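You operate a simulated robot arm through the tools that you are given. There is no shell and no other tool. Be economical: measure what you need, move in short steps, check, and stop when the job is done.

Carry out the task below with a simulated robot arm. There is one attempt and no reset: what you move stays moved.

## Task
Pour juice up to 50 ML in both tumblers and set the tall one on the saucer.
Fine: none spilt, jug back.

The check looks at the end state, three seconds after you hand in, the way a careful person would. Anything else that was tipped, shoved, dropped, spilled or broken makes it a failure.

## Robot
A 7-joint arm with a two-finger parallel gripper, fixed in place. Base frame: the origin is at the foot of the arm, x ahead of it, y to its left, z up; the work surface is at about z = 910. Lengths are in mm, angles in degrees, forces in N, time in s.
With the tool pointing down near the work surface it reaches from about 340 to 780 mm from the base axis. Its first joint turns from -166.0 to 166.0 degrees. Payload 3.91 kg.
The tool frame sits at the grasp point between the pads (the TCP): z along the fingers, y along the line on which they close. The tips reach 30 mm beyond it. The gripper opens to 110 mm. The fingers are 20 mm wide and 10 mm thick; the gripper's body (48 by 112 mm) begins 55 mm behind the TCP.
Orientation is that of the tool frame in the base frame, as [roll, pitch, yaw] about the fixed x, y, z axes, in that order (R = Rz(yaw) Ry(pitch) Rx(roll)). With the fingers straight down and closing along the base's y, the tool's x points along the base's -x, its y along +y and its z along -z.

## Interface
- The arm moves only by the tool move_arm. Its argument "moves" is a list of rows, each a list of 7 numbers: the finger opening in cm, from 0 to 11, then the shift along the tool's x, y, z in cm, then the turn, a rotation vector about the tool's x, y, z in rad. In form: [[claw, x, y, z, ax, ay, az], ...]. A call has 1 to 12 rows; each row shifts and turns the commanded pose from where the row before left it, along the tool's axes as they then stand. Rows are played at 5 a second. More than 50 mm and 8.6 degrees between two rows, or a gripper value outside its range, and nothing of the call is played. A pose out of reach is approached as far as the arm can. The call stops where the force on the tool passes 40 N (or 10 N more than at its start, if that is more) or the arm is blocked; 0.2 s more then pass. Each finger travels about 153 mm/s and halts on what it meets, pressing with about 26 N; the grip force reading is that of the motor and also rises with nothing between the fingers. The clock runs only during rows and for 0.2 s after the last one: add rows that do not move to give the fingers time. The reply holds the time, the measured pose of the TCP, the force on the tool along the base axes, the opening and the grip force, in the units named above and with some noise.
- Cameras (640 x 400 px; columns grow to the right, rows downward): "scene" is fixed at [51, -501.2, 1657.2]; the picture's right is [-0.02, -1.00, 0.00], its down [-0.89, 0.02, -0.46] and it looks along [0.46, -0.01, -0.89] (base axes); focal length 349 px, centre (320, 200). "wrist" rides on the gripper at [-36, 0, -57] in the tool frame; the picture's right is [0.00, -1.00, 0.00], its down [0.97, 0.00, -0.24] and it looks along [0.24, 0.00, 0.97] (tool axes); focal length 218 px, centre (320, 200).
- get_image(camera): a new picture of that camera. It takes no simulated time.
- move_column(by): slides the trunk up (or, below 0, down) by that many mm; the arm rides with it, the base frame stays. It gives what a move gives, with no picture.
- locate(camera, pixels): for up to 12 pixels [column, row] of the newest picture of that camera ("zoom" is the newest enlarged one), the place [x, y, z] in the base frame of the surface seen there, good to about 2 mm. It takes no simulated time.
- inspect(camera, box): a new picture of the part [left, top, right, bottom] of that camera's present view, enlarged. It takes no simulated time.
- sign_off(): hands the job in; it is judged then, once.

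Keep the steps short. Do not move on a guess: measure, check each grasp and each placing, and mend mistakes. In all there are 80 turns and 46 pictures (those below and enlarged ones count). Leave the gripper open and the arm clear of the work at the hand-in unless told otherwise, and finish with a single line.

The tools are called after ">>>" as name(argument=value, ...) on one line, values as JSON. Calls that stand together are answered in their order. move_arm: Moves the arm, as the interface text tells. Its arguments: {"type":"object","properties":{"moves":{"type":"array","items":{"type":"array","items":{"type":"number"}}}},"required":["moves"]} The other tools are called the same way: move_column (by) slides the trunk up or down; get_image (camera) takes a picture; locate (camera, pixels) gives the place of the surface under pixels of a picture; inspect (camera, box) takes an enlarged picture of a part of a camera's view; sign_off () hands the job in.

At the start:

```text
time: 0.0
position: [353.9, -334.7, 1302.8]
orientation: [180.0, 0.0, -180.0]
wrist_force: [0.1, -0.3, 0.6]
grip_width: 110.1
finger_force: 0.0
trunk travel left (down, up): [-575.0, 35.0]
```

scene: 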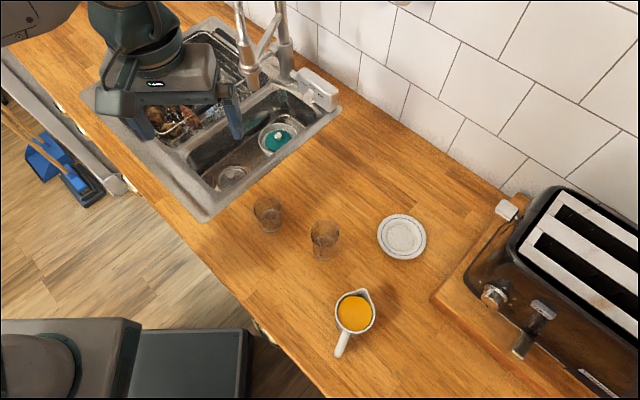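
wrist: 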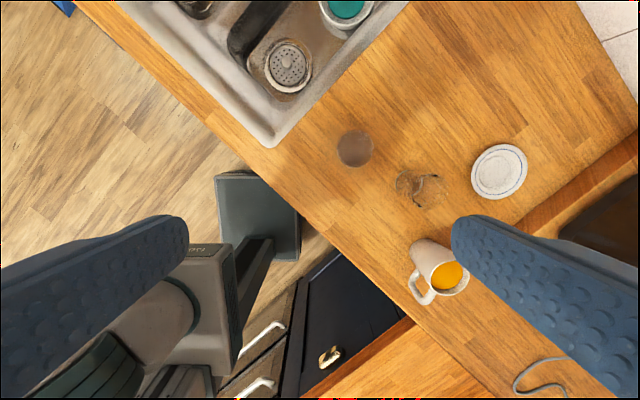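

I see two tumblers near (268,213) and (325,240), a saucer at (402,237), and a jug at (354,315). First I'll enlarge that area to look for markings.

>>> inspect(camera="scene", box=[230, 180, 440, 370])

>>> inspect(camera="wrist", box=[320, 110, 540, 310])

```text
2.11 times, centred on (335, 275) of scene
```

zoom: 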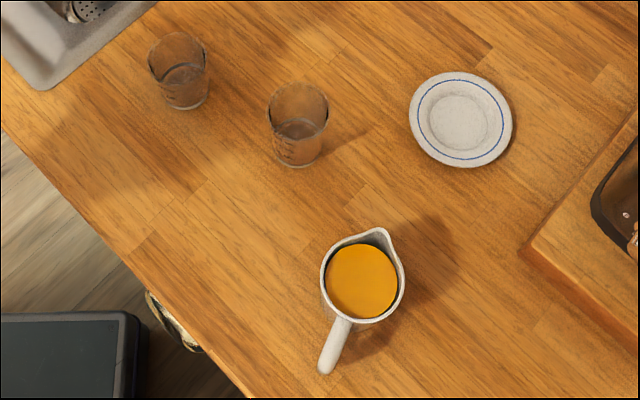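

```text
2.00 times, centred on (430, 210) of wrist
```

zoom: 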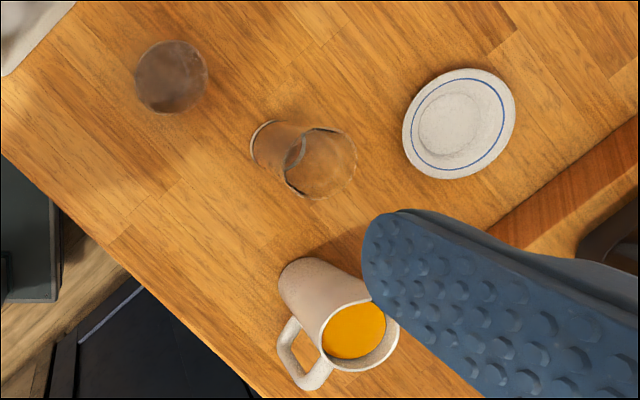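

Tumblers carry printed scales. I'll locate the rims, bases, jug parts and saucer in the scene camera.

>>> get_image(camera="scene")

>>> locate(camera="scene", pixels=[[354, 313], [336, 312], [375, 312], [366, 291], [340, 350], [346, 332], [402, 237], [402, 216], [379, 237], [425, 240], [300, 300], [380, 340]])

>>> inspect(camera="scene", box=[245, 190, 350, 265])

```text
41 pictures are left
```

scene: 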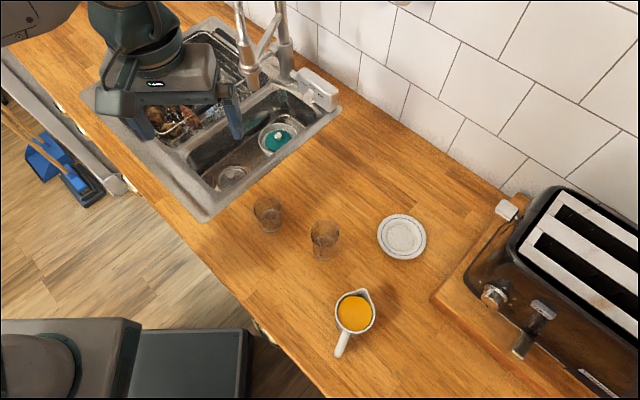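

```text
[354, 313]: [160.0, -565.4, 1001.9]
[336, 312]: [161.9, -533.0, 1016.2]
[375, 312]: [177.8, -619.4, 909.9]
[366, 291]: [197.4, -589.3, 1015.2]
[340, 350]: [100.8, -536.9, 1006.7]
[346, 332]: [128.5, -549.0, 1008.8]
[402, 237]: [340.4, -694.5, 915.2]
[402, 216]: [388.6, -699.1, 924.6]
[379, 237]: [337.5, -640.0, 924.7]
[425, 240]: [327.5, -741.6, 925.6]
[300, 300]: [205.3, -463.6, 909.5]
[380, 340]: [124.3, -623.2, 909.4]
```

```text
5.33 times, centred on (298, 228) of scene
```

zoom: 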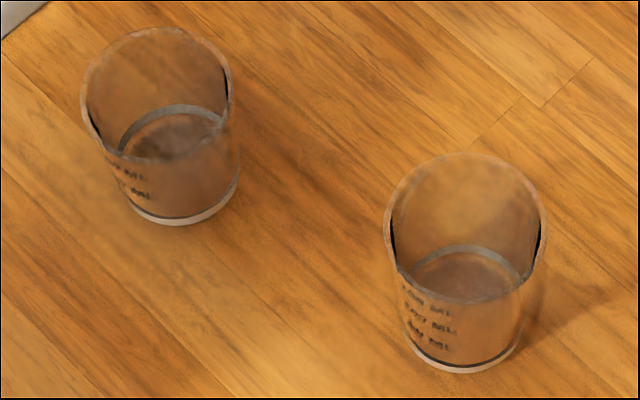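

Now I'll locate rim and base points on both tumblers in the zoom.

>>> locate(camera="zoom", pixels=[[155, 29], [84, 90], [232, 90], [160, 158], [180, 221], [128, 196], [465, 154], [386, 222], [545, 222], [465, 302], [465, 369], [415, 345]])

```text
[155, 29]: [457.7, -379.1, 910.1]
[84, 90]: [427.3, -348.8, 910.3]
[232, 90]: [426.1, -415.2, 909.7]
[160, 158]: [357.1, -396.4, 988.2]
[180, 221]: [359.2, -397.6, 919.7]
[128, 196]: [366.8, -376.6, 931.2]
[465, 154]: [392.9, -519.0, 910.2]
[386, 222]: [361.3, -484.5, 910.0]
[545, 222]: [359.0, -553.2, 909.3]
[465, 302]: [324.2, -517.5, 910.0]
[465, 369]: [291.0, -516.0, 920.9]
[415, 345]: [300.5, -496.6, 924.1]
```

Jug centre is about (163,-567) with its rim at z≈1016, handle toward (-0.88,+0.47) and spout the opposite way. The tall tumbler looks like the right one, at ~(320,-517), and the short one is at ~(385,-395). The scale is unreadable from here, so I'll bring the wrist camera level in front of the tumblers, starting high.

>>> move_arm(moves=[[11, 3.1, -2.2, 3.0, 0, 0, 0], [11, 3.1, -2.2, 3.0, 0, 0, 0], [11, 3.1, -2.2, 3.0, 0, 0, 0], [11, 3.1, -2.2, 3.0, 0, 0, 0], [11, 3.1, -2.2, 3.0, 0, 0, 0], [11, 0, 0, 0, 0, -0.131, 0], [11, 0, 0, 0, 0, -0.131, 0], [11, 0, 0, 0, 0, -0.131, 0], [11, 0, 0, 0, 0, -0.131, 0], [11, 0, 0, 0, 0, -0.131, 0], [11, 0, 0, 0, 0, -0.131, 0], [11, 0, 0, 0, 0, -0.131, 0]])

```text
time: 2.6
position: [198.8, -444.2, 1153.0]
orientation: [-179.8, 52.8, 180.0]
wrist_force: [1.0, 0.4, 0.5]
grip_width: 110.0
finger_force: 0.1
trunk travel left (down, up): [-575.0, 35.0]
```

The arm is at pitch 52.8°, as commanded. I'll finish the tilt to 75° and lower about 140 mm.

>>> move_arm(moves=[[11, 0, 0, 0, 0, -0.131, 0], [11, 0, 0, 0, 0, -0.131, 0], [11, 0, 0, 0, 0, -0.125, 0], [11, 4.5, 0, 1.2, 0, 0, 0], [11, 4.5, 0, 1.2, 0, 0, 0], [11, 4.5, 0, 1.2, 0, 0, 0]])

>>> get_image(camera="wrist")

```text
time: 4.0
position: [199.0, -444.7, 1015.0]
orientation: [-179.9, 74.8, -179.9]
wrist_force: [-0.4, -0.1, 0.0]
grip_width: 110.2
finger_force: 0.0
trunk travel left (down, up): [-575.0, 35.0]
```

```text
39 pictures are left
```

wrist: 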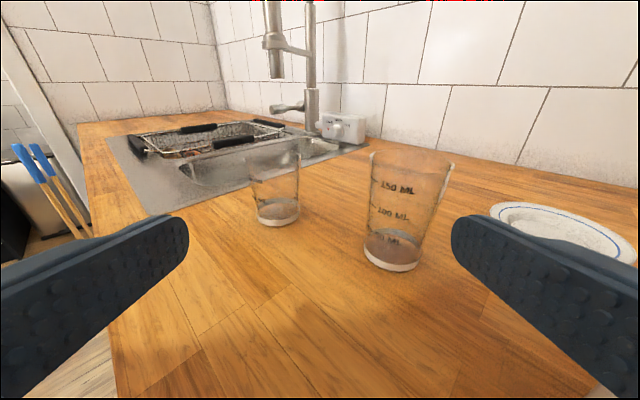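

>>> inspect(camera="wrist", box=[340, 140, 470, 280])

>>> locate(camera="zoom", pixels=[[235, 105], [225, 165], [225, 240], [225, 285], [200, 350], [330, 200], [320, 60], [240, 370], [180, 240], [280, 320]])

>>> inspect(camera="wrist", box=[235, 140, 325, 235])

```text
2.86 times, centred on (405, 210) of wrist
```

zoom: 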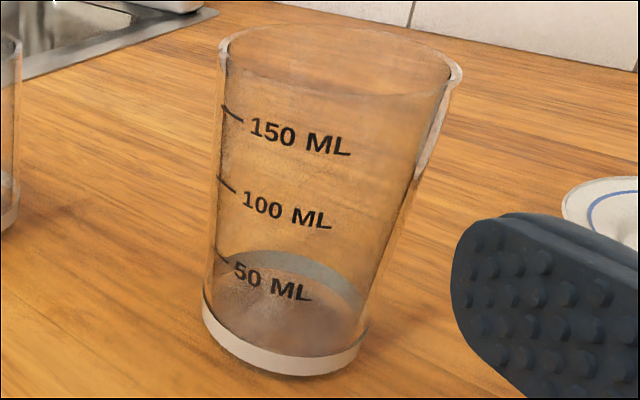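

```text
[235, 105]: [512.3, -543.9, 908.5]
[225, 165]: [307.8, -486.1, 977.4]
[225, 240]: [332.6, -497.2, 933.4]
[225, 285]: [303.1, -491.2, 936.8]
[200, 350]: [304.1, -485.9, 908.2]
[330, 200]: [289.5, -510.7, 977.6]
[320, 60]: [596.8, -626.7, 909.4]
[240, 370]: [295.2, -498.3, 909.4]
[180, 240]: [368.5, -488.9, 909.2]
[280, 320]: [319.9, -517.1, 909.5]
```

```text
4.21 times, centred on (280, 188) of wrist
```

zoom: 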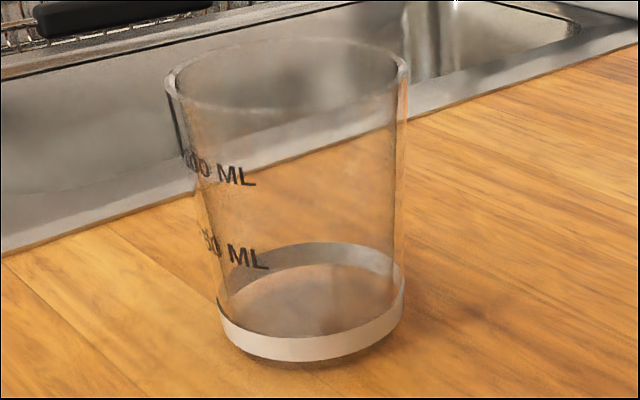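

The scales are readable: tall has 50/100/150, short has 50/100. I'll measure the heights of the marks.

>>> locate(camera="zoom", pixels=[[231, 256], [235, 248], [238, 268], [253, 268], [262, 268], [245, 258], [226, 172], [247, 186], [240, 178], [300, 345], [395, 70], [172, 95]])

>>> inspect(camera="wrist", box=[375, 215, 415, 255])

```text
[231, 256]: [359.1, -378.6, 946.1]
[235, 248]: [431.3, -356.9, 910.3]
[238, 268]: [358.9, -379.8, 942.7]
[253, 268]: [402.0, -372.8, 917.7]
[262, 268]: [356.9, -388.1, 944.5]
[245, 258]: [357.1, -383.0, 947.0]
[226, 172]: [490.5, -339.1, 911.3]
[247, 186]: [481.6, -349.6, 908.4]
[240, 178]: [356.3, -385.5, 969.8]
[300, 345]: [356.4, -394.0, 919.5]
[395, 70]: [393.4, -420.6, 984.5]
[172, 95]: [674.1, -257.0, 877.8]
```

```text
10.00 times, centred on (395, 235) of wrist
```

zoom: 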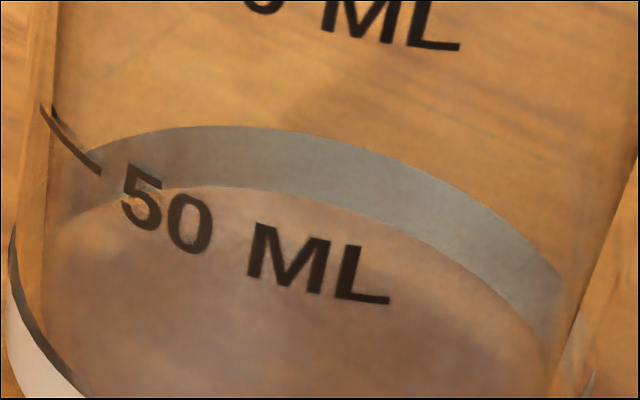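

Short tumbler: the 50 mark is at z≈945 and the 100 mark at ≈970. Now the same for the tall one.

>>> locate(camera="zoom", pixels=[[80, 155], [95, 168], [60, 125], [128, 180], [155, 217], [202, 222], [254, 255], [282, 272], [340, 285], [380, 299], [350, 15], [430, 44]])

>>> locate(camera="wrist", pixels=[[392, 265], [400, 240], [372, 157], [448, 168], [450, 175], [280, 218], [540, 220], [500, 212], [625, 260]])

```text
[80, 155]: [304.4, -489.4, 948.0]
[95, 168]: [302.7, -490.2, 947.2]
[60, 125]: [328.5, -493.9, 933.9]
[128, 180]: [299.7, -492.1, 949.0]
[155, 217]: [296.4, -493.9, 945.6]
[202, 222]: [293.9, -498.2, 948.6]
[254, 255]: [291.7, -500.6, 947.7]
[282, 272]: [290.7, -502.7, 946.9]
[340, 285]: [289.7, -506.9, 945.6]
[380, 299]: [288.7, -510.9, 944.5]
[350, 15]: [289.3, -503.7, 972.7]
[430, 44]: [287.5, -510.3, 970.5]
```

```text
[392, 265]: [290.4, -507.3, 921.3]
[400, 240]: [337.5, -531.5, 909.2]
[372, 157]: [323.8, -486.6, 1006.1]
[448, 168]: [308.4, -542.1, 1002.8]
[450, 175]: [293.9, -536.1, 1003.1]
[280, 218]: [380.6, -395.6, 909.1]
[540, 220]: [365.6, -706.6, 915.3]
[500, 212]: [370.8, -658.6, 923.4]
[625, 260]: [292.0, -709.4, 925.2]
```

The tall tumbler's 50 mark is at z≈947.5, its rim at ≈1004 and its centre at ≈(317,-517). Next I'll back off, rise 60 mm and turn to face the jug from the handle side.

>>> move_arm(moves=[[11, -0.46, 0, -4.0, 0, 0, 0], [11, -0.46, 0, -4.0, 0, 0, 0], [11, -0.46, -3.0, -4.0, 0, 0, 0], [11, -0.46, -3.1, -3.8, 0, 0, 0], [11, 0, 0, 0, 0.118, 0, 0.032], [11, 0, 0, 0, 0.118, 0, 0.032], [11, 0, 0, 0, 0.118, 0, 0.032], [11, 0, 0, 0, 0.118, 0, 0.032]])

>>> get_image(camera="wrist")

```text
refused: row 3 steps farther than a row can; nothing moved
```

```text
35 pictures are left
```

wrist: 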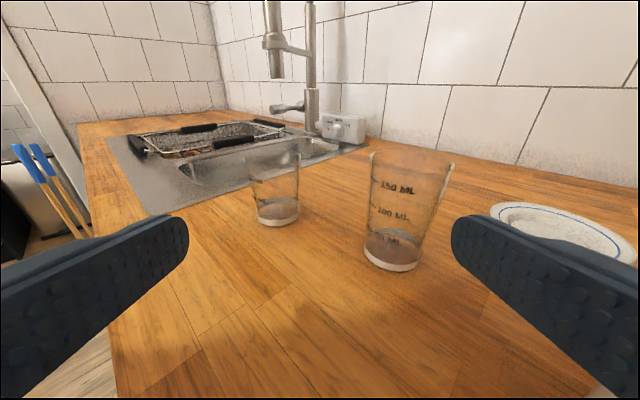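

Row 3 was too long and nothing moved. I'll repeat it with shorter steps.

>>> move_arm(moves=[[11, -0.46, 0, -4.0, 0, 0, 0], [11, -0.46, 0, -4.0, 0, 0, 0], [11, -0.46, -2.0, -4.0, 0, 0, 0], [11, -0.46, -2.0, -4.0, 0, 0, 0], [11, 0, -2.1, 0, 0, 0, 0], [11, 0, 0, 0, 0.118, 0, 0.032], [11, 0, 0, 0, 0.118, 0, 0.032], [11, 0, 0, 0, 0.118, 0, 0.032], [11, 0, 0, 0, 0.118, 0, 0.032]])

>>> get_image(camera="wrist")

```text
time: 6.0
position: [48.6, -505.0, 1072.2]
orientation: [-179.8, 74.8, 152.0]
wrist_force: [-0.4, 0.5, 0.1]
grip_width: 109.9
finger_force: 0.1
trunk travel left (down, up): [-575.0, 35.0]
```

```text
34 pictures are left
```

wrist: 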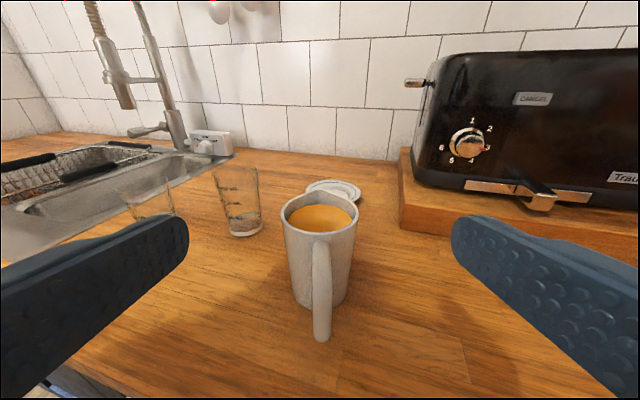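

The jug is nearly centred with its handle pointing at the gripper. I'll measure the handle and body.

>>> locate(camera="wrist", pixels=[[321, 245], [321, 260], [321, 280], [321, 300], [321, 320], [321, 338], [284, 220], [355, 222], [294, 290], [346, 290], [320, 220], [320, 193]])

>>> inspect(camera="wrist", box=[260, 170, 380, 350])

```text
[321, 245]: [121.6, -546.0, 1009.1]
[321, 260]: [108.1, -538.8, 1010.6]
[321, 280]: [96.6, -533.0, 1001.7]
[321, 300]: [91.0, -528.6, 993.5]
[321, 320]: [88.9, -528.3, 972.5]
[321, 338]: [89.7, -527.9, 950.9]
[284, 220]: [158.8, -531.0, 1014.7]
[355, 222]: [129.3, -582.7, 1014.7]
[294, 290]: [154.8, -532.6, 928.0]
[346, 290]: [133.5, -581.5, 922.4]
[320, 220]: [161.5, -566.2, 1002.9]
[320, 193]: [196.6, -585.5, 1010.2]
```

```text
2.22 times, centred on (320, 260) of wrist
```

zoom: 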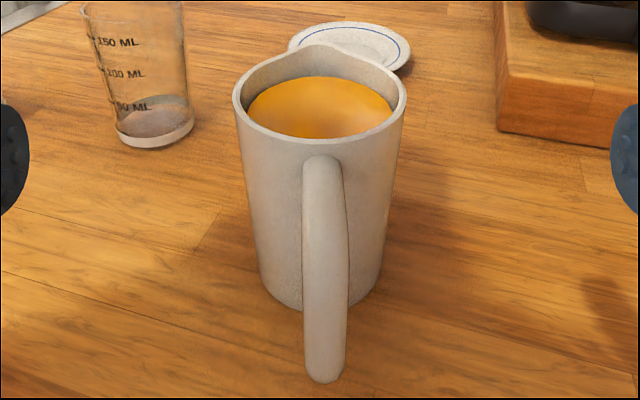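

The handle's outer edge is 83 mm from the jug axis, so a level body grasp would hit it. I'll come in 60° below horizontal over the handle and clamp the body sides, so pouring only needs a forward tilt of about 50°. Next I'll tilt and line up.

>>> move_arm(moves=[[11, 0, 0, 0, 0, 0.131, 0], [11, 0, 0, 0, 0, 0.131, 0], [11, 0, 0, 0, 0, 0.131, 0], [11, 0, 0, 0, 0, 0.131, 0], [11, 0, 0, 0, 0, 0.131, 0], [11, 0, 0, 0, 0, 0.127, 0], [11, -3.05, -0.08, 1.2, 0, 0, 0], [11, -3.05, -0.08, 1.2, 0, 0, 0], [11, 0, 0, 3, 0, 0, 0], [11, 0, 0, 0, 0, 0, 0]])

>>> get_image(camera="wrist")

```text
time: 8.2
position: [118.9, -544.0, 1055.3]
orientation: [-179.9, 29.9, 152.1]
wrist_force: [-0.3, -0.3, 0.5]
grip_width: 109.8
finger_force: 0.1
trunk travel left (down, up): [-575.0, 35.0]
```

```text
32 pictures are left
```

wrist: 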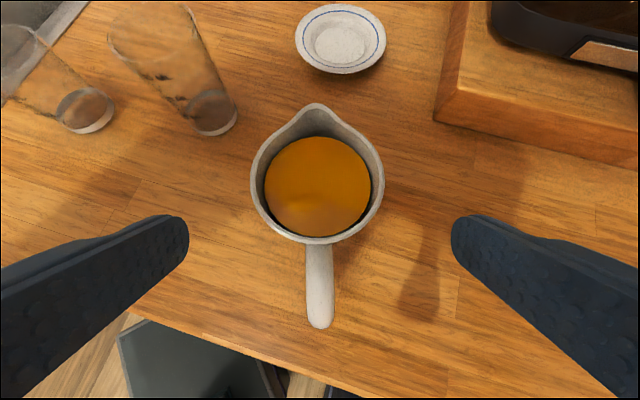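

The jug is centred between the fingers. I'll measure the rim, spout and handle exactly.

>>> locate(camera="wrist", pixels=[[253, 185], [381, 185], [317, 240], [316, 107], [319, 315], [319, 270], [318, 190], [264, 220], [370, 220]])

```text
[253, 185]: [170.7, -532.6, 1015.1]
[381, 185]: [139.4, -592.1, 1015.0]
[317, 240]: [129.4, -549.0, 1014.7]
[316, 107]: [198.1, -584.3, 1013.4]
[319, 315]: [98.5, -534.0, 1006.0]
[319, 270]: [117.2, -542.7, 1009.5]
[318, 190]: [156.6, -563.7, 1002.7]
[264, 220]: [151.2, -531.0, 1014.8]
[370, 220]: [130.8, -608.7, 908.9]
```

Jug centre is (159,-565) and lateral error is under 1 mm. I'll advance 86 mm along the tool axis, watching force, with the gripper still open.

>>> move_arm(moves=[[11, 0, 0.05, 2.2, 0, 0, 0], [11, 0, 0, 2.2, 0, 0, 0], [11, 0, 0, 2.2, 0, 0, 0], [11, 0, 0, 2.0, 0, 0, 0], [11, 0, 0, 0, 0, 0, 0]])

>>> get_image(camera="wrist")

```text
time: 9.4
position: [156.5, -564.7, 980.3]
orientation: [-179.8, 30.0, 152.0]
wrist_force: [-0.7, 0.3, 0.0]
grip_width: 109.6
finger_force: 0.0
trunk travel left (down, up): [-575.0, 35.0]
```

```text
31 pictures are left
```

wrist: 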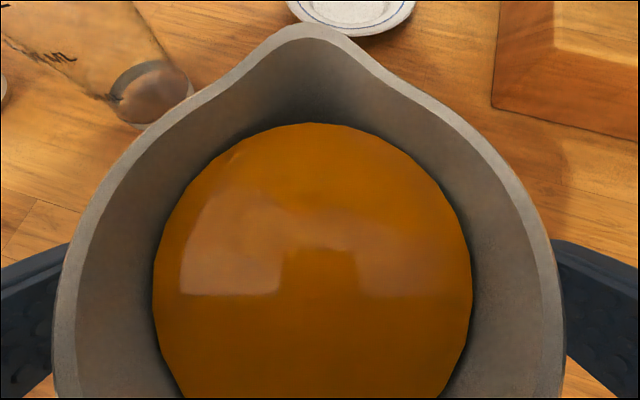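

The fingers straddle the body with no contact. I'll trim 1.5 mm sideways and close gently.

>>> move_arm(moves=[[10, 0, 0.15, 0, 0, 0, 0], [9, 0, 0, 0, 0, 0, 0], [8, 0, 0, 0, 0, 0, 0], [7.5, 0, 0, 0, 0, 0, 0], [7.0, 0, 0, 0, 0, 0, 0], [6.5, 0, 0, 0, 0, 0, 0], [5.5, 0, 0, 0, 0, 0, 0], [5.0, 0, 0, 0, 0, 0, 0], [5.0, 0, 0, 0, 0, 0, 0]])

```text
time: 11.4
position: [156.4, -562.6, 983.0]
orientation: [-179.9, 29.8, 152.1]
wrist_force: [-0.8, -1.3, 0.9]
grip_width: 69.7
finger_force: 26.0
trunk travel left (down, up): [-575.0, 35.0]
```

It's gripped at 69.7 mm with 26 N. I'll test-lift 20 mm, slowly.

>>> move_arm(moves=[[4, -0.1, 0, -0.17, 0, 0, 0], [4, -0.25, 0, -0.43, 0, 0, 0], [4, -0.4, 0, -0.7, 0, 0, 0], [4, -0.2, 0, -0.35, 0, 0, 0], [4, -0.05, 0, -0.09, 0, 0, 0], [4, 0, 0, 0, 0, 0, 0], [4, 0, 0, 0, 0, 0, 0]])

>>> get_image(camera="wrist")

```text
time: 13.0
position: [157.3, -562.9, 1001.0]
orientation: [-180.0, 29.8, 152.1]
wrist_force: [0.4, 0.0, -3.0]
grip_width: 69.7
finger_force: 25.7
trunk travel left (down, up): [-575.0, 35.0]
```

```text
30 pictures are left
```

wrist: 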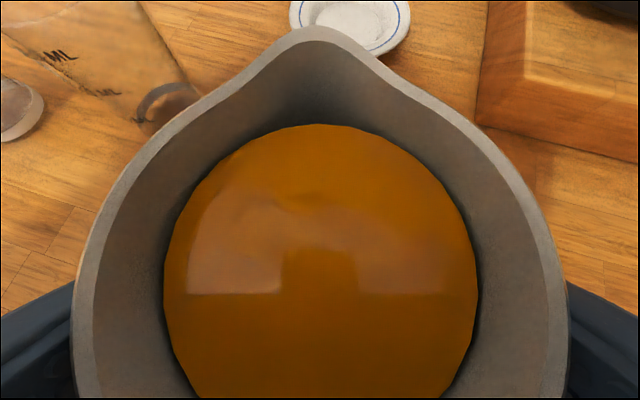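

It's lifted, the jug is steady in the grip, and the load is about 3 N. I'll locate the lip.

>>> locate(camera="wrist", pixels=[[318, 30], [318, 36], [320, 135], [320, 300], [75, 330], [566, 330]])

```text
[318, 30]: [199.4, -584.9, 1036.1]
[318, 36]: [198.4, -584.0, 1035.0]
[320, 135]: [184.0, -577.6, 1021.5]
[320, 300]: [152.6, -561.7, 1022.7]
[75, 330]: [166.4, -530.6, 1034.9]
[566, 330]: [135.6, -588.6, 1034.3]
```

The lip is at (199.5,-585,1036) and the juice is 14 mm below it. I'll move gently to about 60 mm short of the tall tumbler's centre with the jug upright.

>>> move_arm(moves=[[4, -0.15, 0.3, -0.03, 0, 0, 0], [4, -0.15, 0.8, -0.03, 0, 0, 0], [4, -0.15, 1.3, -0.03, 0, 0, 0], [4, -0.15, 1.7, -0.03, 0, 0, 0], [4, -0.15, 1.9, -0.03, 0, 0, 0], [4, -0.15, 1.9, -0.03, 0, 0, 0], [4, -0.15, 1.6, -0.03, 0, 0, 0], [4, -0.15, 1.1, -0.03, 0, 0, 0], [4, -0.15, 0.6, -0.02, 0, 0, 0], [4, -0.15, 0.3, -0.01, 0, 0, 0], [4, 0, 0, 0, 0, 0, 0]])

>>> get_image(camera="wrist")

```text
time: 15.4
position: [223.1, -466.6, 1010.6]
orientation: [-180.0, 29.8, 152.0]
wrist_force: [0.3, -0.2, -3.0]
grip_width: 69.8
finger_force: 26.3
trunk travel left (down, up): [-575.0, 35.0]
```

```text
29 pictures are left
```

wrist: 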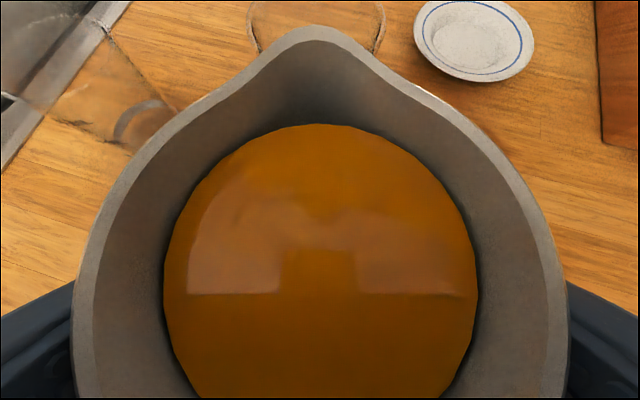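

The tumbler rim is centred behind the spout (columns 250–385). I'll pre-tilt 13° about the lip, then slide 46 mm forward so the lip is over the tumbler.

>>> move_arm(moves=[[4, 0.024, 0, -0.27, 0, 0.046, 0], [4, 0.024, 0, -0.27, 0, 0.046, 0], [4, 0.024, 0, -0.27, 0, 0.046, 0], [4, 0.024, 0, -0.27, 0, 0.046, 0], [4, 0.024, 0, -0.27, 0, 0.046, 0], [4, -0.383, 0, 0.116, 0, 0, 0], [4, -0.766, 0, 0.231, 0, 0, 0], [4, -1.053, 0, 0.318, 0, 0, 0], [4, -1.053, 0, 0.318, 0, 0, 0], [4, -0.766, 0, 0.231, 0, 0, 0], [4, -0.383, 0, 0.116, 0, 0, 0], [4, 0, 0, 0, 0, 0, 0]])

>>> get_image(camera="wrist")

>>> inspect(camera="scene", box=[260, 190, 400, 300])

```text
time: 18.0
position: [257.0, -484.5, 1022.1]
orientation: [-180.0, 16.6, 151.9]
wrist_force: [0.3, -0.6, -1.8]
grip_width: 69.9
finger_force: 25.6
trunk travel left (down, up): [-575.0, 35.0]
```

```text
28 pictures are left
```

wrist: 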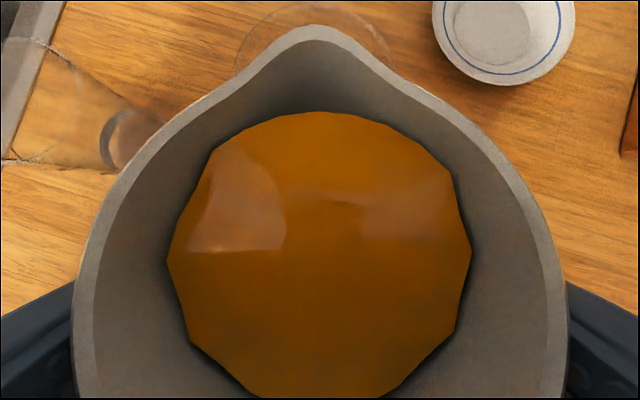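

```text
3.64 times, centred on (330, 245) of scene
```

zoom: 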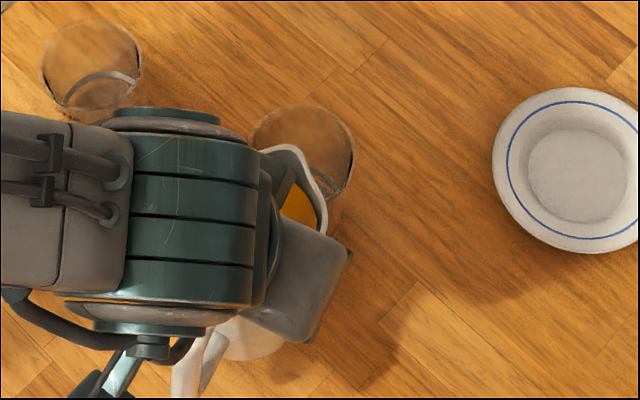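

I'll check the lip position, juice level and tumbler rim before pouring.

>>> locate(camera="wrist", pixels=[[316, 30], [318, 120], [318, 250], [318, 350], [240, 60], [393, 45], [310, 8]])

>>> locate(camera="zoom", pixels=[[293, 148], [310, 210], [325, 180], [300, 105], [252, 130], [355, 160]])

```text
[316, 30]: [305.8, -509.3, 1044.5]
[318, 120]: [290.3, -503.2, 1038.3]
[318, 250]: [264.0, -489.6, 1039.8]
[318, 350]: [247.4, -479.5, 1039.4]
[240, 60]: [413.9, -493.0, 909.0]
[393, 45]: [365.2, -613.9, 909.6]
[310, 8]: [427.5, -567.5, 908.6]
```

```text
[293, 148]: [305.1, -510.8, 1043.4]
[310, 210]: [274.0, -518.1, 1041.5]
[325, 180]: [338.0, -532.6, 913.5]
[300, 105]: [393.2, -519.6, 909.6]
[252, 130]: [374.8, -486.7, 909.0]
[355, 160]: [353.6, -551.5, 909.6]
```

The lip is 14 mm short of the tumbler's centre and 40 mm above its rim, and the juice is 5 mm below the lip. I'll tilt slowly about the lip to 23° and pause to see how the stream behaves.

>>> move_arm(moves=[[4, 0.014, 0, -0.147, 0, 0.025, 0], [4, 0.014, 0, -0.147, 0, 0.025, 0], [4, 0.014, 0, -0.147, 0, 0.025, 0], [4, 0.014, 0, -0.147, 0, 0.025, 0], [4, 0.014, 0, -0.147, 0, 0.025, 0], [4, 0.014, 0, -0.147, 0, 0.025, 0], [4, 0.014, 0, -0.147, 0, 0.025, 0], [4, 0, 0, 0, 0, 0, 0], [4, 0, 0, 0, 0, 0, 0]])

>>> inspect(camera="scene", box=[280, 200, 380, 270])

>>> get_image(camera="wrist")

```text
time: 20.0
position: [253.9, -482.0, 1033.9]
orientation: [-180.0, 6.7, 151.9]
wrist_force: [0.7, 0.3, -2.4]
grip_width: 69.6
finger_force: 25.4
trunk travel left (down, up): [-575.0, 35.0]
```

```text
5.71 times, centred on (330, 235) of scene
```

zoom: 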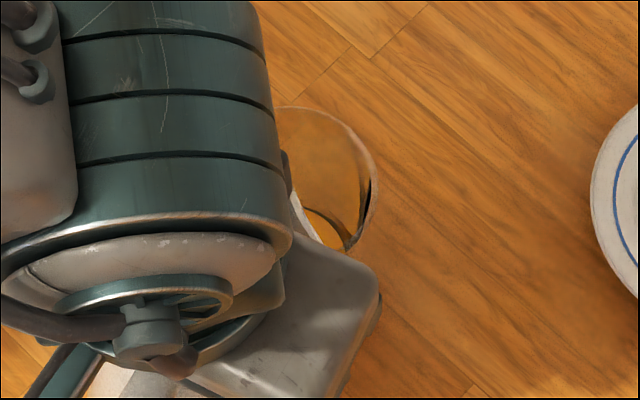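

```text
25 pictures are left
```

wrist: 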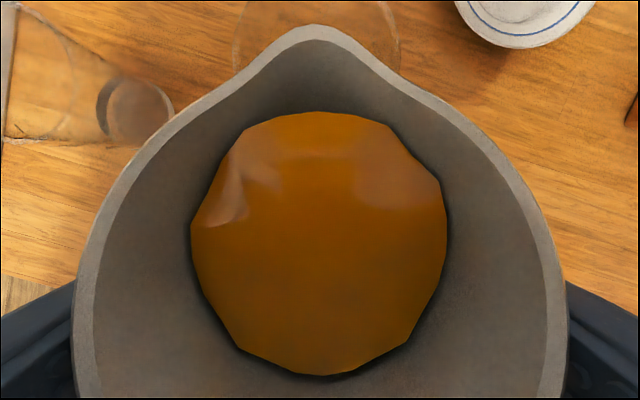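

Juice is in the tumbler at zoom (325,230). I'll measure its level, plus the jug's level.

>>> locate(camera="zoom", pixels=[[320, 228], [328, 236], [316, 218], [338, 245]])

>>> locate(camera="wrist", pixels=[[318, 30], [318, 120], [318, 250], [318, 340]])

```text
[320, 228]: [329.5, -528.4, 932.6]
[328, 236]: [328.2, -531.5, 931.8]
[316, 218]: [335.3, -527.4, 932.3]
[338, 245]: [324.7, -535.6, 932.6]
```

```text
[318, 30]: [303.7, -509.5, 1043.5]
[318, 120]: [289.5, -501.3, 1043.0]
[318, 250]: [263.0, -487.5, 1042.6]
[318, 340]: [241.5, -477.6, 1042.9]
```

Tumbler level is 932.5 and the target is 947.5, with the jug juice right at the lip. I'll tilt 0.1 rad more and pause.

>>> move_arm(moves=[[4, 0.014, 0, -0.147, 0, 0.025, 0], [4, 0.014, 0, -0.147, 0, 0.025, 0], [4, 0.014, 0, -0.147, 0, 0.025, 0], [4, 0.014, 0, -0.147, 0, 0.025, 0], [4, 0, 0, 0, 0, 0, 0], [4, 0, 0, 0, 0, 0, 0], [4, 0, 0, 0, 0, 0, 0]])

>>> inspect(camera="scene", box=[280, 200, 380, 270])

>>> locate(camera="zoom", pixels=[[320, 228], [328, 234], [316, 215], [338, 238]])

```text
time: 21.6
position: [252.9, -481.9, 1038.6]
orientation: [179.9, 1.0, 151.9]
wrist_force: [0.3, -0.5, -2.5]
grip_width: 69.7
finger_force: 25.8
trunk travel left (down, up): [-575.0, 35.0]
```

```text
5.71 times, centred on (330, 235) of scene
```

zoom: 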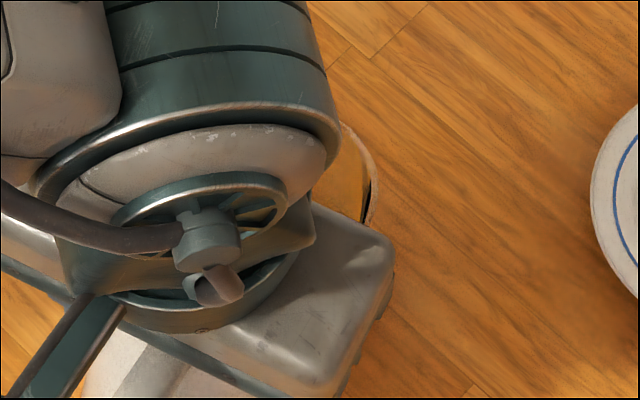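

```text
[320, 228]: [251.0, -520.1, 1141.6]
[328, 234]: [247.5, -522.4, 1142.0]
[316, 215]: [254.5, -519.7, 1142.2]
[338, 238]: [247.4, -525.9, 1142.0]
```

The gripper now hides the tumbler from the scene camera, so I'll use the wrist camera.

>>> get_image(camera="wrist")

>>> locate(camera="wrist", pixels=[[318, 30], [318, 125], [318, 250], [318, 330], [318, 12], [280, 20], [350, 20], [370, 40], [260, 45]])

```text
23 pictures are left
```

wrist: 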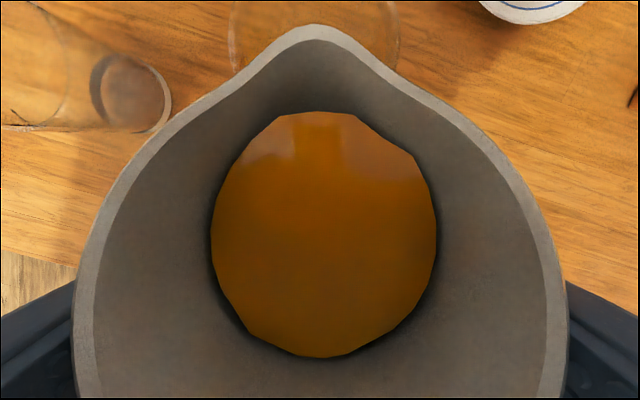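

```text
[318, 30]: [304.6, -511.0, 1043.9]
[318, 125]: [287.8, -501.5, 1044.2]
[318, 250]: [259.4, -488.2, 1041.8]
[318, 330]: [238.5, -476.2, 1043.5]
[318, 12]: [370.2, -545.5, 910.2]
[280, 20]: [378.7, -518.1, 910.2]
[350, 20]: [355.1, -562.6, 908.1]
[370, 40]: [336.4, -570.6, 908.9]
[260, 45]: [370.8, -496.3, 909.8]
```

The wrist camera doesn't see the tumbler's juice either. By tilt geometry the level should be around 940. I'll add 0.05 rad, then tilt back 10° to stop the flow and uncover the view.

>>> move_arm(moves=[[4, 0.014, 0, -0.147, 0, 0.025, 0], [4, 0.014, 0, -0.147, 0, 0.025, 0], [4, 0, 0, 0, 0, 0, 0], [4, 0, 0, 0, 0, 0, 0], [4, -0.026, 0, 0.205, 0, -0.035, 0], [4, -0.026, 0, 0.205, 0, -0.035, 0], [4, -0.026, 0, 0.205, 0, -0.035, 0], [4, -0.026, 0, 0.205, 0, -0.035, 0], [4, -0.026, 0, 0.205, 0, -0.035, 0], [4, 0, 0, 0, 0, 0, 0], [4, 0, 0, 0, 0, 0, 0]])

>>> inspect(camera="scene", box=[280, 200, 380, 270])

>>> locate(camera="zoom", pixels=[[318, 220], [324, 226], [316, 210], [335, 230], [328, 210]])

```text
time: 24.0
position: [254.3, -483.3, 1031.6]
orientation: [-180.0, 8.2, 152.0]
wrist_force: [-0.1, -0.4, -2.5]
grip_width: 69.7
finger_force: 26.0
trunk travel left (down, up): [-575.0, 35.0]
```

```text
5.71 times, centred on (330, 235) of scene
```

zoom: 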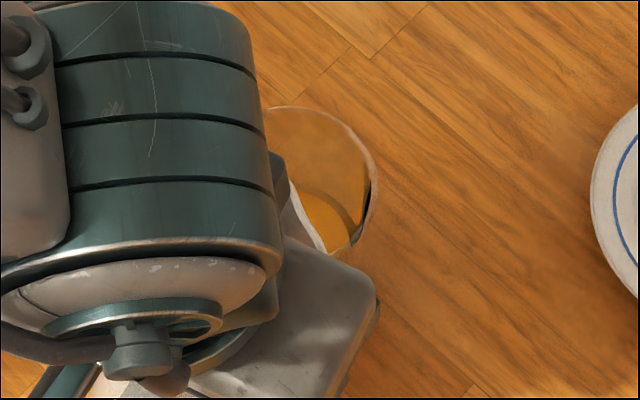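

```text
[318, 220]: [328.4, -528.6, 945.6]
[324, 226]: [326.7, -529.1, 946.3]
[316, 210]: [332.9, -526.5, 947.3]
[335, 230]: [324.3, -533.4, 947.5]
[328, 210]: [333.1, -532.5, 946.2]
```

The level is ≈946.6 against the mark at ≈947.5, which is right. I'll retract the jug and carry it gently sideways to behind the short tumbler. It keeps its 22° tilt, which is 10° short of pouring.

>>> move_arm(moves=[[4, 0.4, 0, -0.06, 0, 0, 0], [4, 1.0, 0, -0.14, 0, 0, 0], [4, 1.4, 0.2, -0.2, 0, 0, 0], [4, 1.2, 0.7, -0.18, 0, 0, 0], [4, 0.55, 1.3, -0.08, 0, 0, 0], [4, 0, 1.9, 0, 0, 0, 0], [4, 0, 2.2, 0, 0, 0, 0], [4, 0, 2.2, 0, 0, 0, 0], [4, 0, 2.1, 0, 0, 0, 0], [4, 0, 1.8, 0, 0, 0, 0], [4, 0, 1.2, 0, 0, 0, 0], [4, 0, 0.6, 0, 0, 0, 0]])

>>> get_image(camera="wrist")

>>> inspect(camera="scene", box=[220, 170, 360, 270])

```text
time: 26.6
position: [282.2, -336.2, 1031.3]
orientation: [-180.0, 8.2, 152.1]
wrist_force: [0.0, -0.4, -2.2]
grip_width: 69.5
finger_force: 25.5
trunk travel left (down, up): [-575.0, 35.0]
```

```text
21 pictures are left
```

wrist: 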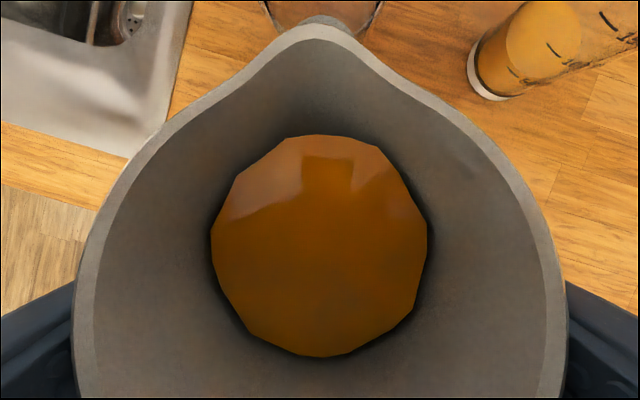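

```text
4.00 times, centred on (290, 220) of scene
```

zoom: 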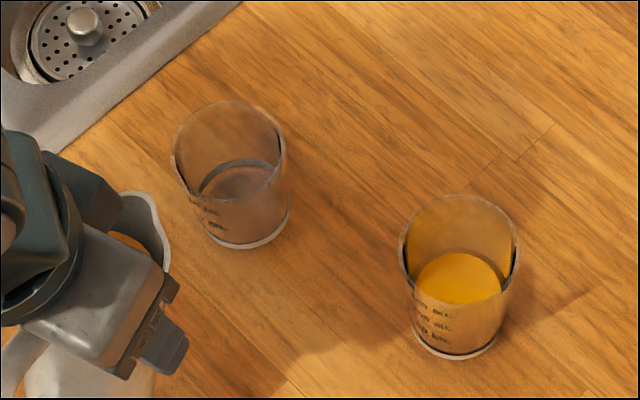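

The tall tumbler looks right and there's no spill on the table. I'll locate the lip and the short tumbler's rim for alignment.

>>> locate(camera="zoom", pixels=[[160, 235], [172, 160], [286, 158], [228, 101], [240, 212], [248, 247], [283, 175], [460, 280], [440, 290], [490, 275]])

>>> locate(camera="wrist", pixels=[[317, 30], [317, 145], [317, 340], [264, 6], [268, 18], [378, 14], [374, 22], [381, 4]])

```text
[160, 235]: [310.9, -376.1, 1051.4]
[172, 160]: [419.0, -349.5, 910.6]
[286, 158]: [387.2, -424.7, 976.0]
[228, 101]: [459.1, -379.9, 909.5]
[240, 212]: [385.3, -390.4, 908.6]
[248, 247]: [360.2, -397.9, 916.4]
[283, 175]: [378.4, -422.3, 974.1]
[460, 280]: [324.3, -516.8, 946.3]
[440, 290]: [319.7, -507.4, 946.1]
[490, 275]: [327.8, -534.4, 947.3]
```

```text
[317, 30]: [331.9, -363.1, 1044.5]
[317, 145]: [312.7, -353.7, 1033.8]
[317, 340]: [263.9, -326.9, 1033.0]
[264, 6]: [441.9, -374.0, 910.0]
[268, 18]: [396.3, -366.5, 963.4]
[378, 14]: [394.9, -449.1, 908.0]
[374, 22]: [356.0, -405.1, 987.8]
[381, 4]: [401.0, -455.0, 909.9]
```

The short tumbler's centre is ≈(385.5,-395) with its rim at 988. I'll slide the lip over it, 44 mm above the rim, and tilt up to near the pouring angle (31°).

>>> move_arm(moves=[[4, -0.39, -0.05, 0.157, 0, 0, 0], [4, -0.78, -0.05, 0.314, 0, 0, 0], [4, -1.18, -0.05, 0.473, 0, 0, 0], [4, -1.18, -0.05, 0.473, 0, 0, 0], [4, -0.78, -0.05, 0.314, 0, 0, 0], [4, -0.39, -0.03, 0.157, 0, 0, 0], [4, 0.014, 0, -0.147, 0, 0.025, 0], [4, 0.014, 0, -0.147, 0, 0.025, 0], [4, 0.014, 0, -0.147, 0, 0.025, 0], [4, 0.014, 0, -0.147, 0, 0.025, 0], [4, 0.014, 0, -0.147, 0, 0.025, 0], [4, 0, 0, 0, 0, 0, 0]])

>>> get_image(camera="wrist")

>>> locate(camera="wrist", pixels=[[317, 30], [317, 145], [317, 320]])

```text
time: 29.2
position: [321.8, -361.3, 1026.8]
orientation: [180.0, 1.0, 152.0]
wrist_force: [0.3, -0.5, -3.0]
grip_width: 69.8
finger_force: 26.2
trunk travel left (down, up): [-575.0, 35.0]
```

```text
19 pictures are left
```

wrist: 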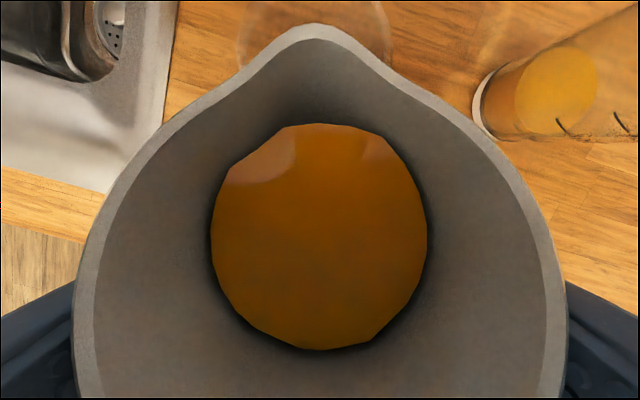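

```text
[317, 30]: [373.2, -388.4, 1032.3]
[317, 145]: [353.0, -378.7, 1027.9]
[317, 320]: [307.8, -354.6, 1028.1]
```

The lip is placed exactly and the juice is 4 mm below it. I'll pour by tilting slowly to about 39°, then check.

>>> move_arm(moves=[[4, 0.014, 0, -0.147, 0, 0.025, 0], [4, 0.014, 0, -0.147, 0, 0.025, 0], [4, 0.014, 0, -0.147, 0, 0.025, 0], [4, 0.014, 0, -0.147, 0, 0.025, 0], [4, 0.014, 0, -0.147, 0, 0.025, 0], [4, 0.014, 0, -0.147, 0, 0.025, 0], [4, 0.014, 0, -0.147, 0, 0.025, 0], [4, 0, 0, 0, 0, 0, 0], [4, 0, 0, 0, 0, 0, 0]])

>>> inspect(camera="scene", box=[220, 170, 360, 270])

```text
time: 31.2
position: [322.0, -361.3, 1037.7]
orientation: [-179.9, -9.0, 152.0]
wrist_force: [0.0, -0.8, -2.8]
grip_width: 69.8
finger_force: 25.8
trunk travel left (down, up): [-575.0, 35.0]
```

```text
4.00 times, centred on (290, 220) of scene
```

zoom: 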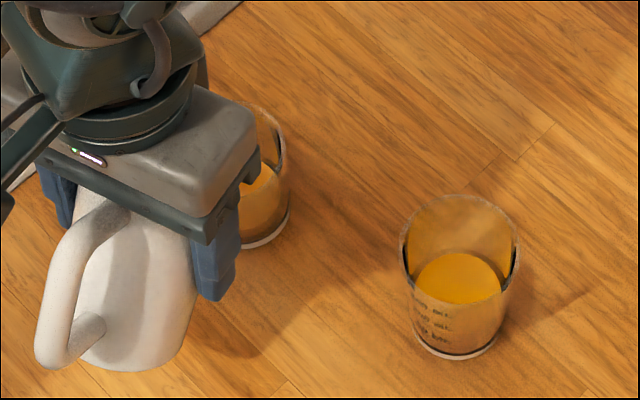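

The view is clear this time: juice shows at zoom (262,180). I'll measure its level.

>>> locate(camera="zoom", pixels=[[264, 172], [266, 180], [263, 188], [268, 190], [272, 184], [255, 210]])

```text
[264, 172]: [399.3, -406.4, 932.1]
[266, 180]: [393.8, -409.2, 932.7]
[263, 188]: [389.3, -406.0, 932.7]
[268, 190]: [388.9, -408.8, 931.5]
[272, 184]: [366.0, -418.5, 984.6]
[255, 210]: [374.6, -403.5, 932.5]
```

It's at 932.4 and the target is ≈945. I'll add 0.1 rad and pause.

>>> move_arm(moves=[[4, 0.014, 0, -0.147, 0, 0.025, 0], [4, 0.014, 0, -0.147, 0, 0.025, 0], [4, 0.014, 0, -0.147, 0, 0.025, 0], [4, 0.014, 0, -0.147, 0, 0.025, 0], [4, 0, 0, 0, 0, 0, 0], [4, 0, 0, 0, 0, 0, 0], [4, 0, 0, 0, 0, 0, 0]])

>>> inspect(camera="scene", box=[220, 170, 360, 270])

>>> locate(camera="zoom", pixels=[[264, 165], [266, 172], [263, 180], [268, 178], [260, 188]])

```text
time: 32.8
position: [323.1, -361.5, 1044.1]
orientation: [-179.9, -14.7, 151.9]
wrist_force: [-0.4, 0.3, -2.5]
grip_width: 69.4
finger_force: 26.3
trunk travel left (down, up): [-575.0, 35.0]
```

```text
4.00 times, centred on (290, 220) of scene
```

zoom: 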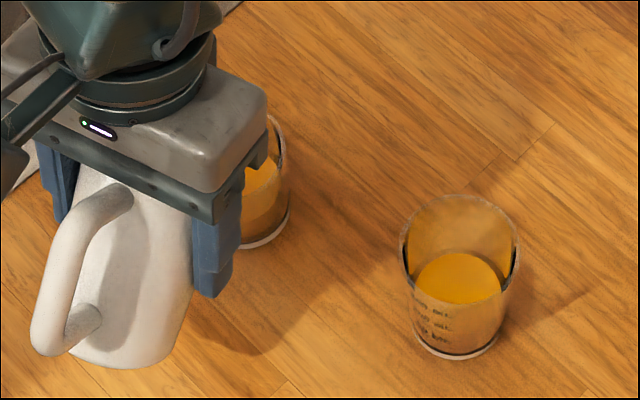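

```text
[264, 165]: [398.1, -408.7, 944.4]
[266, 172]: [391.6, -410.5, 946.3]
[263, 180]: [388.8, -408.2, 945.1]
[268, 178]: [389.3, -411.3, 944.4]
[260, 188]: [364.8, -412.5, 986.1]
```

The level is ≈945.0, which is at the mark. I'll tilt back promptly to stop the flow.

>>> move_arm(moves=[[4, -0.026, 0, 0.205, 0, -0.035, 0], [4, -0.026, 0, 0.205, 0, -0.035, 0], [4, -0.026, 0, 0.205, 0, -0.035, 0], [4, -0.026, 0, 0.205, 0, -0.035, 0], [4, -0.026, 0, 0.205, 0, -0.035, 0], [4, -0.026, 0, 0.205, 0, -0.035, 0], [4, -0.026, 0, 0.205, 0, -0.035, 0], [4, -0.026, 0, 0.205, 0, -0.035, 0], [4, 0, 0, 0, 0, 0, 0]])

>>> inspect(camera="scene", box=[235, 180, 345, 270])

```text
time: 34.8
position: [322.9, -362.8, 1026.7]
orientation: [-179.9, 1.4, 151.9]
wrist_force: [0.2, 0.3, -2.0]
grip_width: 69.8
finger_force: 26.5
trunk travel left (down, up): [-575.0, 35.0]
```

```text
4.44 times, centred on (290, 225) of scene
```

zoom: 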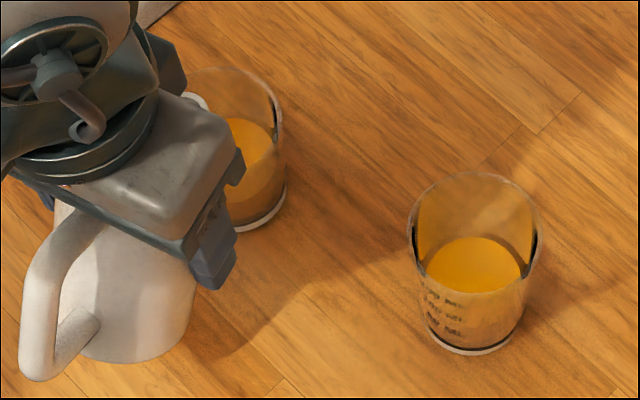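

>>> locate(camera="zoom", pixels=[[240, 125], [250, 135], [245, 150], [262, 140], [258, 150], [242, 140], [470, 260], [450, 270], [500, 270]])

```text
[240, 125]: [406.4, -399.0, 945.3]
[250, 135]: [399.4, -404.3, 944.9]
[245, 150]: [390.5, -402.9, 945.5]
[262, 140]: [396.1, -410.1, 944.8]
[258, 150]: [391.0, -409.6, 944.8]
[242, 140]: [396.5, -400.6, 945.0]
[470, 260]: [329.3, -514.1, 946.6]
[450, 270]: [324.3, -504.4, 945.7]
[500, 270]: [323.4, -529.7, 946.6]
```

Short is at 945.0 and tall at 946.4. I'll retract 46 mm so the short tumbler's scale is visible.

>>> move_arm(moves=[[4, 0.4, 0, 0, 0, 0, 0], [4, 0.9, 0, 0, 0, 0, 0], [4, 1.2, 0, 0, 0, 0, 0], [4, 1.2, 0, 0, 0, 0, 0], [4, 0.8, 0, 0, 0, 0, 0], [4, 0.3, 0, 0, 0, 0, 0], [4, 0, 0, 0, 0, 0, 0]])

>>> inspect(camera="scene", box=[250, 190, 300, 240])

```text
time: 36.4
position: [280.3, -340.0, 1026.7]
orientation: [180.0, 1.3, 152.0]
wrist_force: [0.0, -0.7, -3.0]
grip_width: 69.7
finger_force: 26.5
trunk travel left (down, up): [-575.0, 35.0]
```

```text
8.00 times, centred on (275, 215) of scene
```

zoom: 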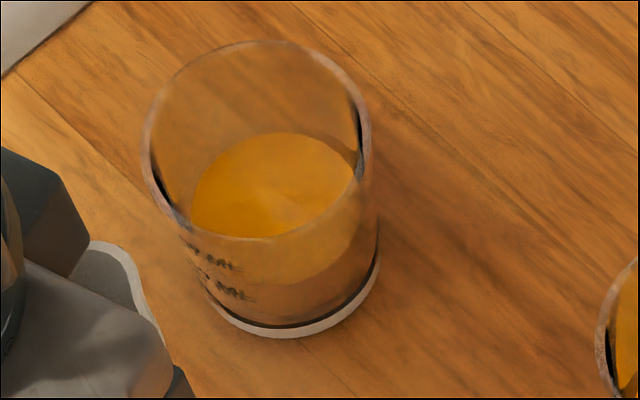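

I'll locate the printed marks directly.

>>> locate(camera="zoom", pixels=[[205, 280], [212, 285], [222, 290], [232, 293], [238, 297], [246, 298], [225, 265], [212, 260], [232, 268], [270, 200], [240, 180], [250, 295]])

```text
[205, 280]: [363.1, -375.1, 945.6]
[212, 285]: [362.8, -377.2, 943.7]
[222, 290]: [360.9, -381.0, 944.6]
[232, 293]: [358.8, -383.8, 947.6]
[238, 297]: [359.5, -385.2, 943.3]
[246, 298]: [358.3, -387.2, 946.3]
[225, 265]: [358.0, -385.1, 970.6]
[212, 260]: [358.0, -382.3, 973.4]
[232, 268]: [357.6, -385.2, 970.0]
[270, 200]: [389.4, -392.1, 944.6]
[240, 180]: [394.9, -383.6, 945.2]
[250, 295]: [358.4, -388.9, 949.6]
```

The short tumbler's 50 mark is at ≈945, matching the juice. Now I'll return the jug, first levelling it about the lip while rising 15 mm.

>>> move_arm(moves=[[4, -0.05, 0, 0.148, 0, -0.05, 0], [4, -0.06, 0, 0.148, 0, -0.05, 0], [4, -0.06, 0, 0.148, 0, -0.05, 0], [4, -0.07, 0, 0.148, 0, -0.05, 0], [4, -0.07, 0, 0.148, 0, -0.05, 0], [4, -0.08, 0, 0.148, 0, -0.05, 0], [4, -0.08, 0, 0.15, 0, -0.05, 0], [4, -0.09, 0, 0.15, 0, -0.05, 0], [4, -0.1, 0, 0.155, 0, -0.05, 0], [4, -0.1, 0, 0.16, 0, -0.05, 0], [4, 0, 0, 0, 0, 0, 0]])

```text
time: 38.8
position: [291.0, -345.3, 1015.0]
orientation: [-179.9, 30.0, 151.9]
wrist_force: [-0.5, 0.5, -2.9]
grip_width: 69.6
finger_force: 26.6
trunk travel left (down, up): [-575.0, 35.0]
```

The jug is upright. I'll carry it back to above its starting place in one smooth sideways path behind the tumblers.

>>> move_arm(moves=[[4, 0.113, -0.4, -0.065, 0, 0, 0], [4, 0.113, -1.2, -0.065, 0, 0, 0], [4, 0.113, -2.2, -0.065, 0, 0, 0], [4, 0.113, -3.0, -0.065, 0, 0, 0], [4, 0.113, -3.2, -0.065, 0, 0, 0], [4, 0.113, -3.2, -0.065, 0, 0, 0], [4, 0.113, -3.2, -0.065, 0, 0, 0], [4, 0.113, -3.0, -0.065, 0, 0, 0], [4, 0.113, -2.6, -0.065, 0, 0, 0], [4, 0.113, -1.9, -0.065, 0, 0, 0], [4, 0.113, -1.1, -0.065, 0, 0, 0], [4, 0.113, -0.5, -0.065, 0, 0, 0]])

```text
time: 41.4
position: [155.5, -562.3, 1015.7]
orientation: [-179.9, 29.9, 152.1]
wrist_force: [-0.2, -0.2, -2.6]
grip_width: 69.4
finger_force: 25.9
trunk travel left (down, up): [-575.0, 35.0]
```

I'm over the starting spot. I'll lower 33 mm gently, with small final steps.

>>> move_arm(moves=[[4, 0.15, 0.03, 0.26, 0, 0, 0], [4, 0.3, 0, 0.52, 0, 0, 0], [4, 0.35, 0, 0.606, 0, 0, 0], [4, 0.35, 0, 0.606, 0, 0, 0], [4, 0.2, 0, 0.346, 0, 0, 0], [4, 0.1, 0, 0.173, 0, 0, 0], [4, 0.1, 0, 0.173, 0, 0, 0], [4, 0.05, 0, 0.087, 0, 0, 0], [4, 0.05, 0, 0.087, 0, 0, 0], [4, 0, 0, 0, 0, 0, 0]])

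```text
time: 43.6
position: [156.9, -562.1, 982.6]
orientation: [-180.0, 30.0, 152.0]
wrist_force: [-1.2, 0.3, -1.7]
grip_width: 69.6
finger_force: 25.9
trunk travel left (down, up): [-575.0, 35.0]
```

>>> move_arm(moves=[[4, 0.04, 0, 0.07, 0, 0, 0], [4, 0.04, 0, 0.07, 0, 0, 0], [4, 0, 0, 0, 0, 0, 0]])

```text
time: 44.4
position: [157.5, -564.2, 983.0]
orientation: [-179.9, 30.1, 151.9]
wrist_force: [0.7, 1.0, 7.9]
grip_width: 69.7
finger_force: 26.2
trunk travel left (down, up): [-575.0, 35.0]
```

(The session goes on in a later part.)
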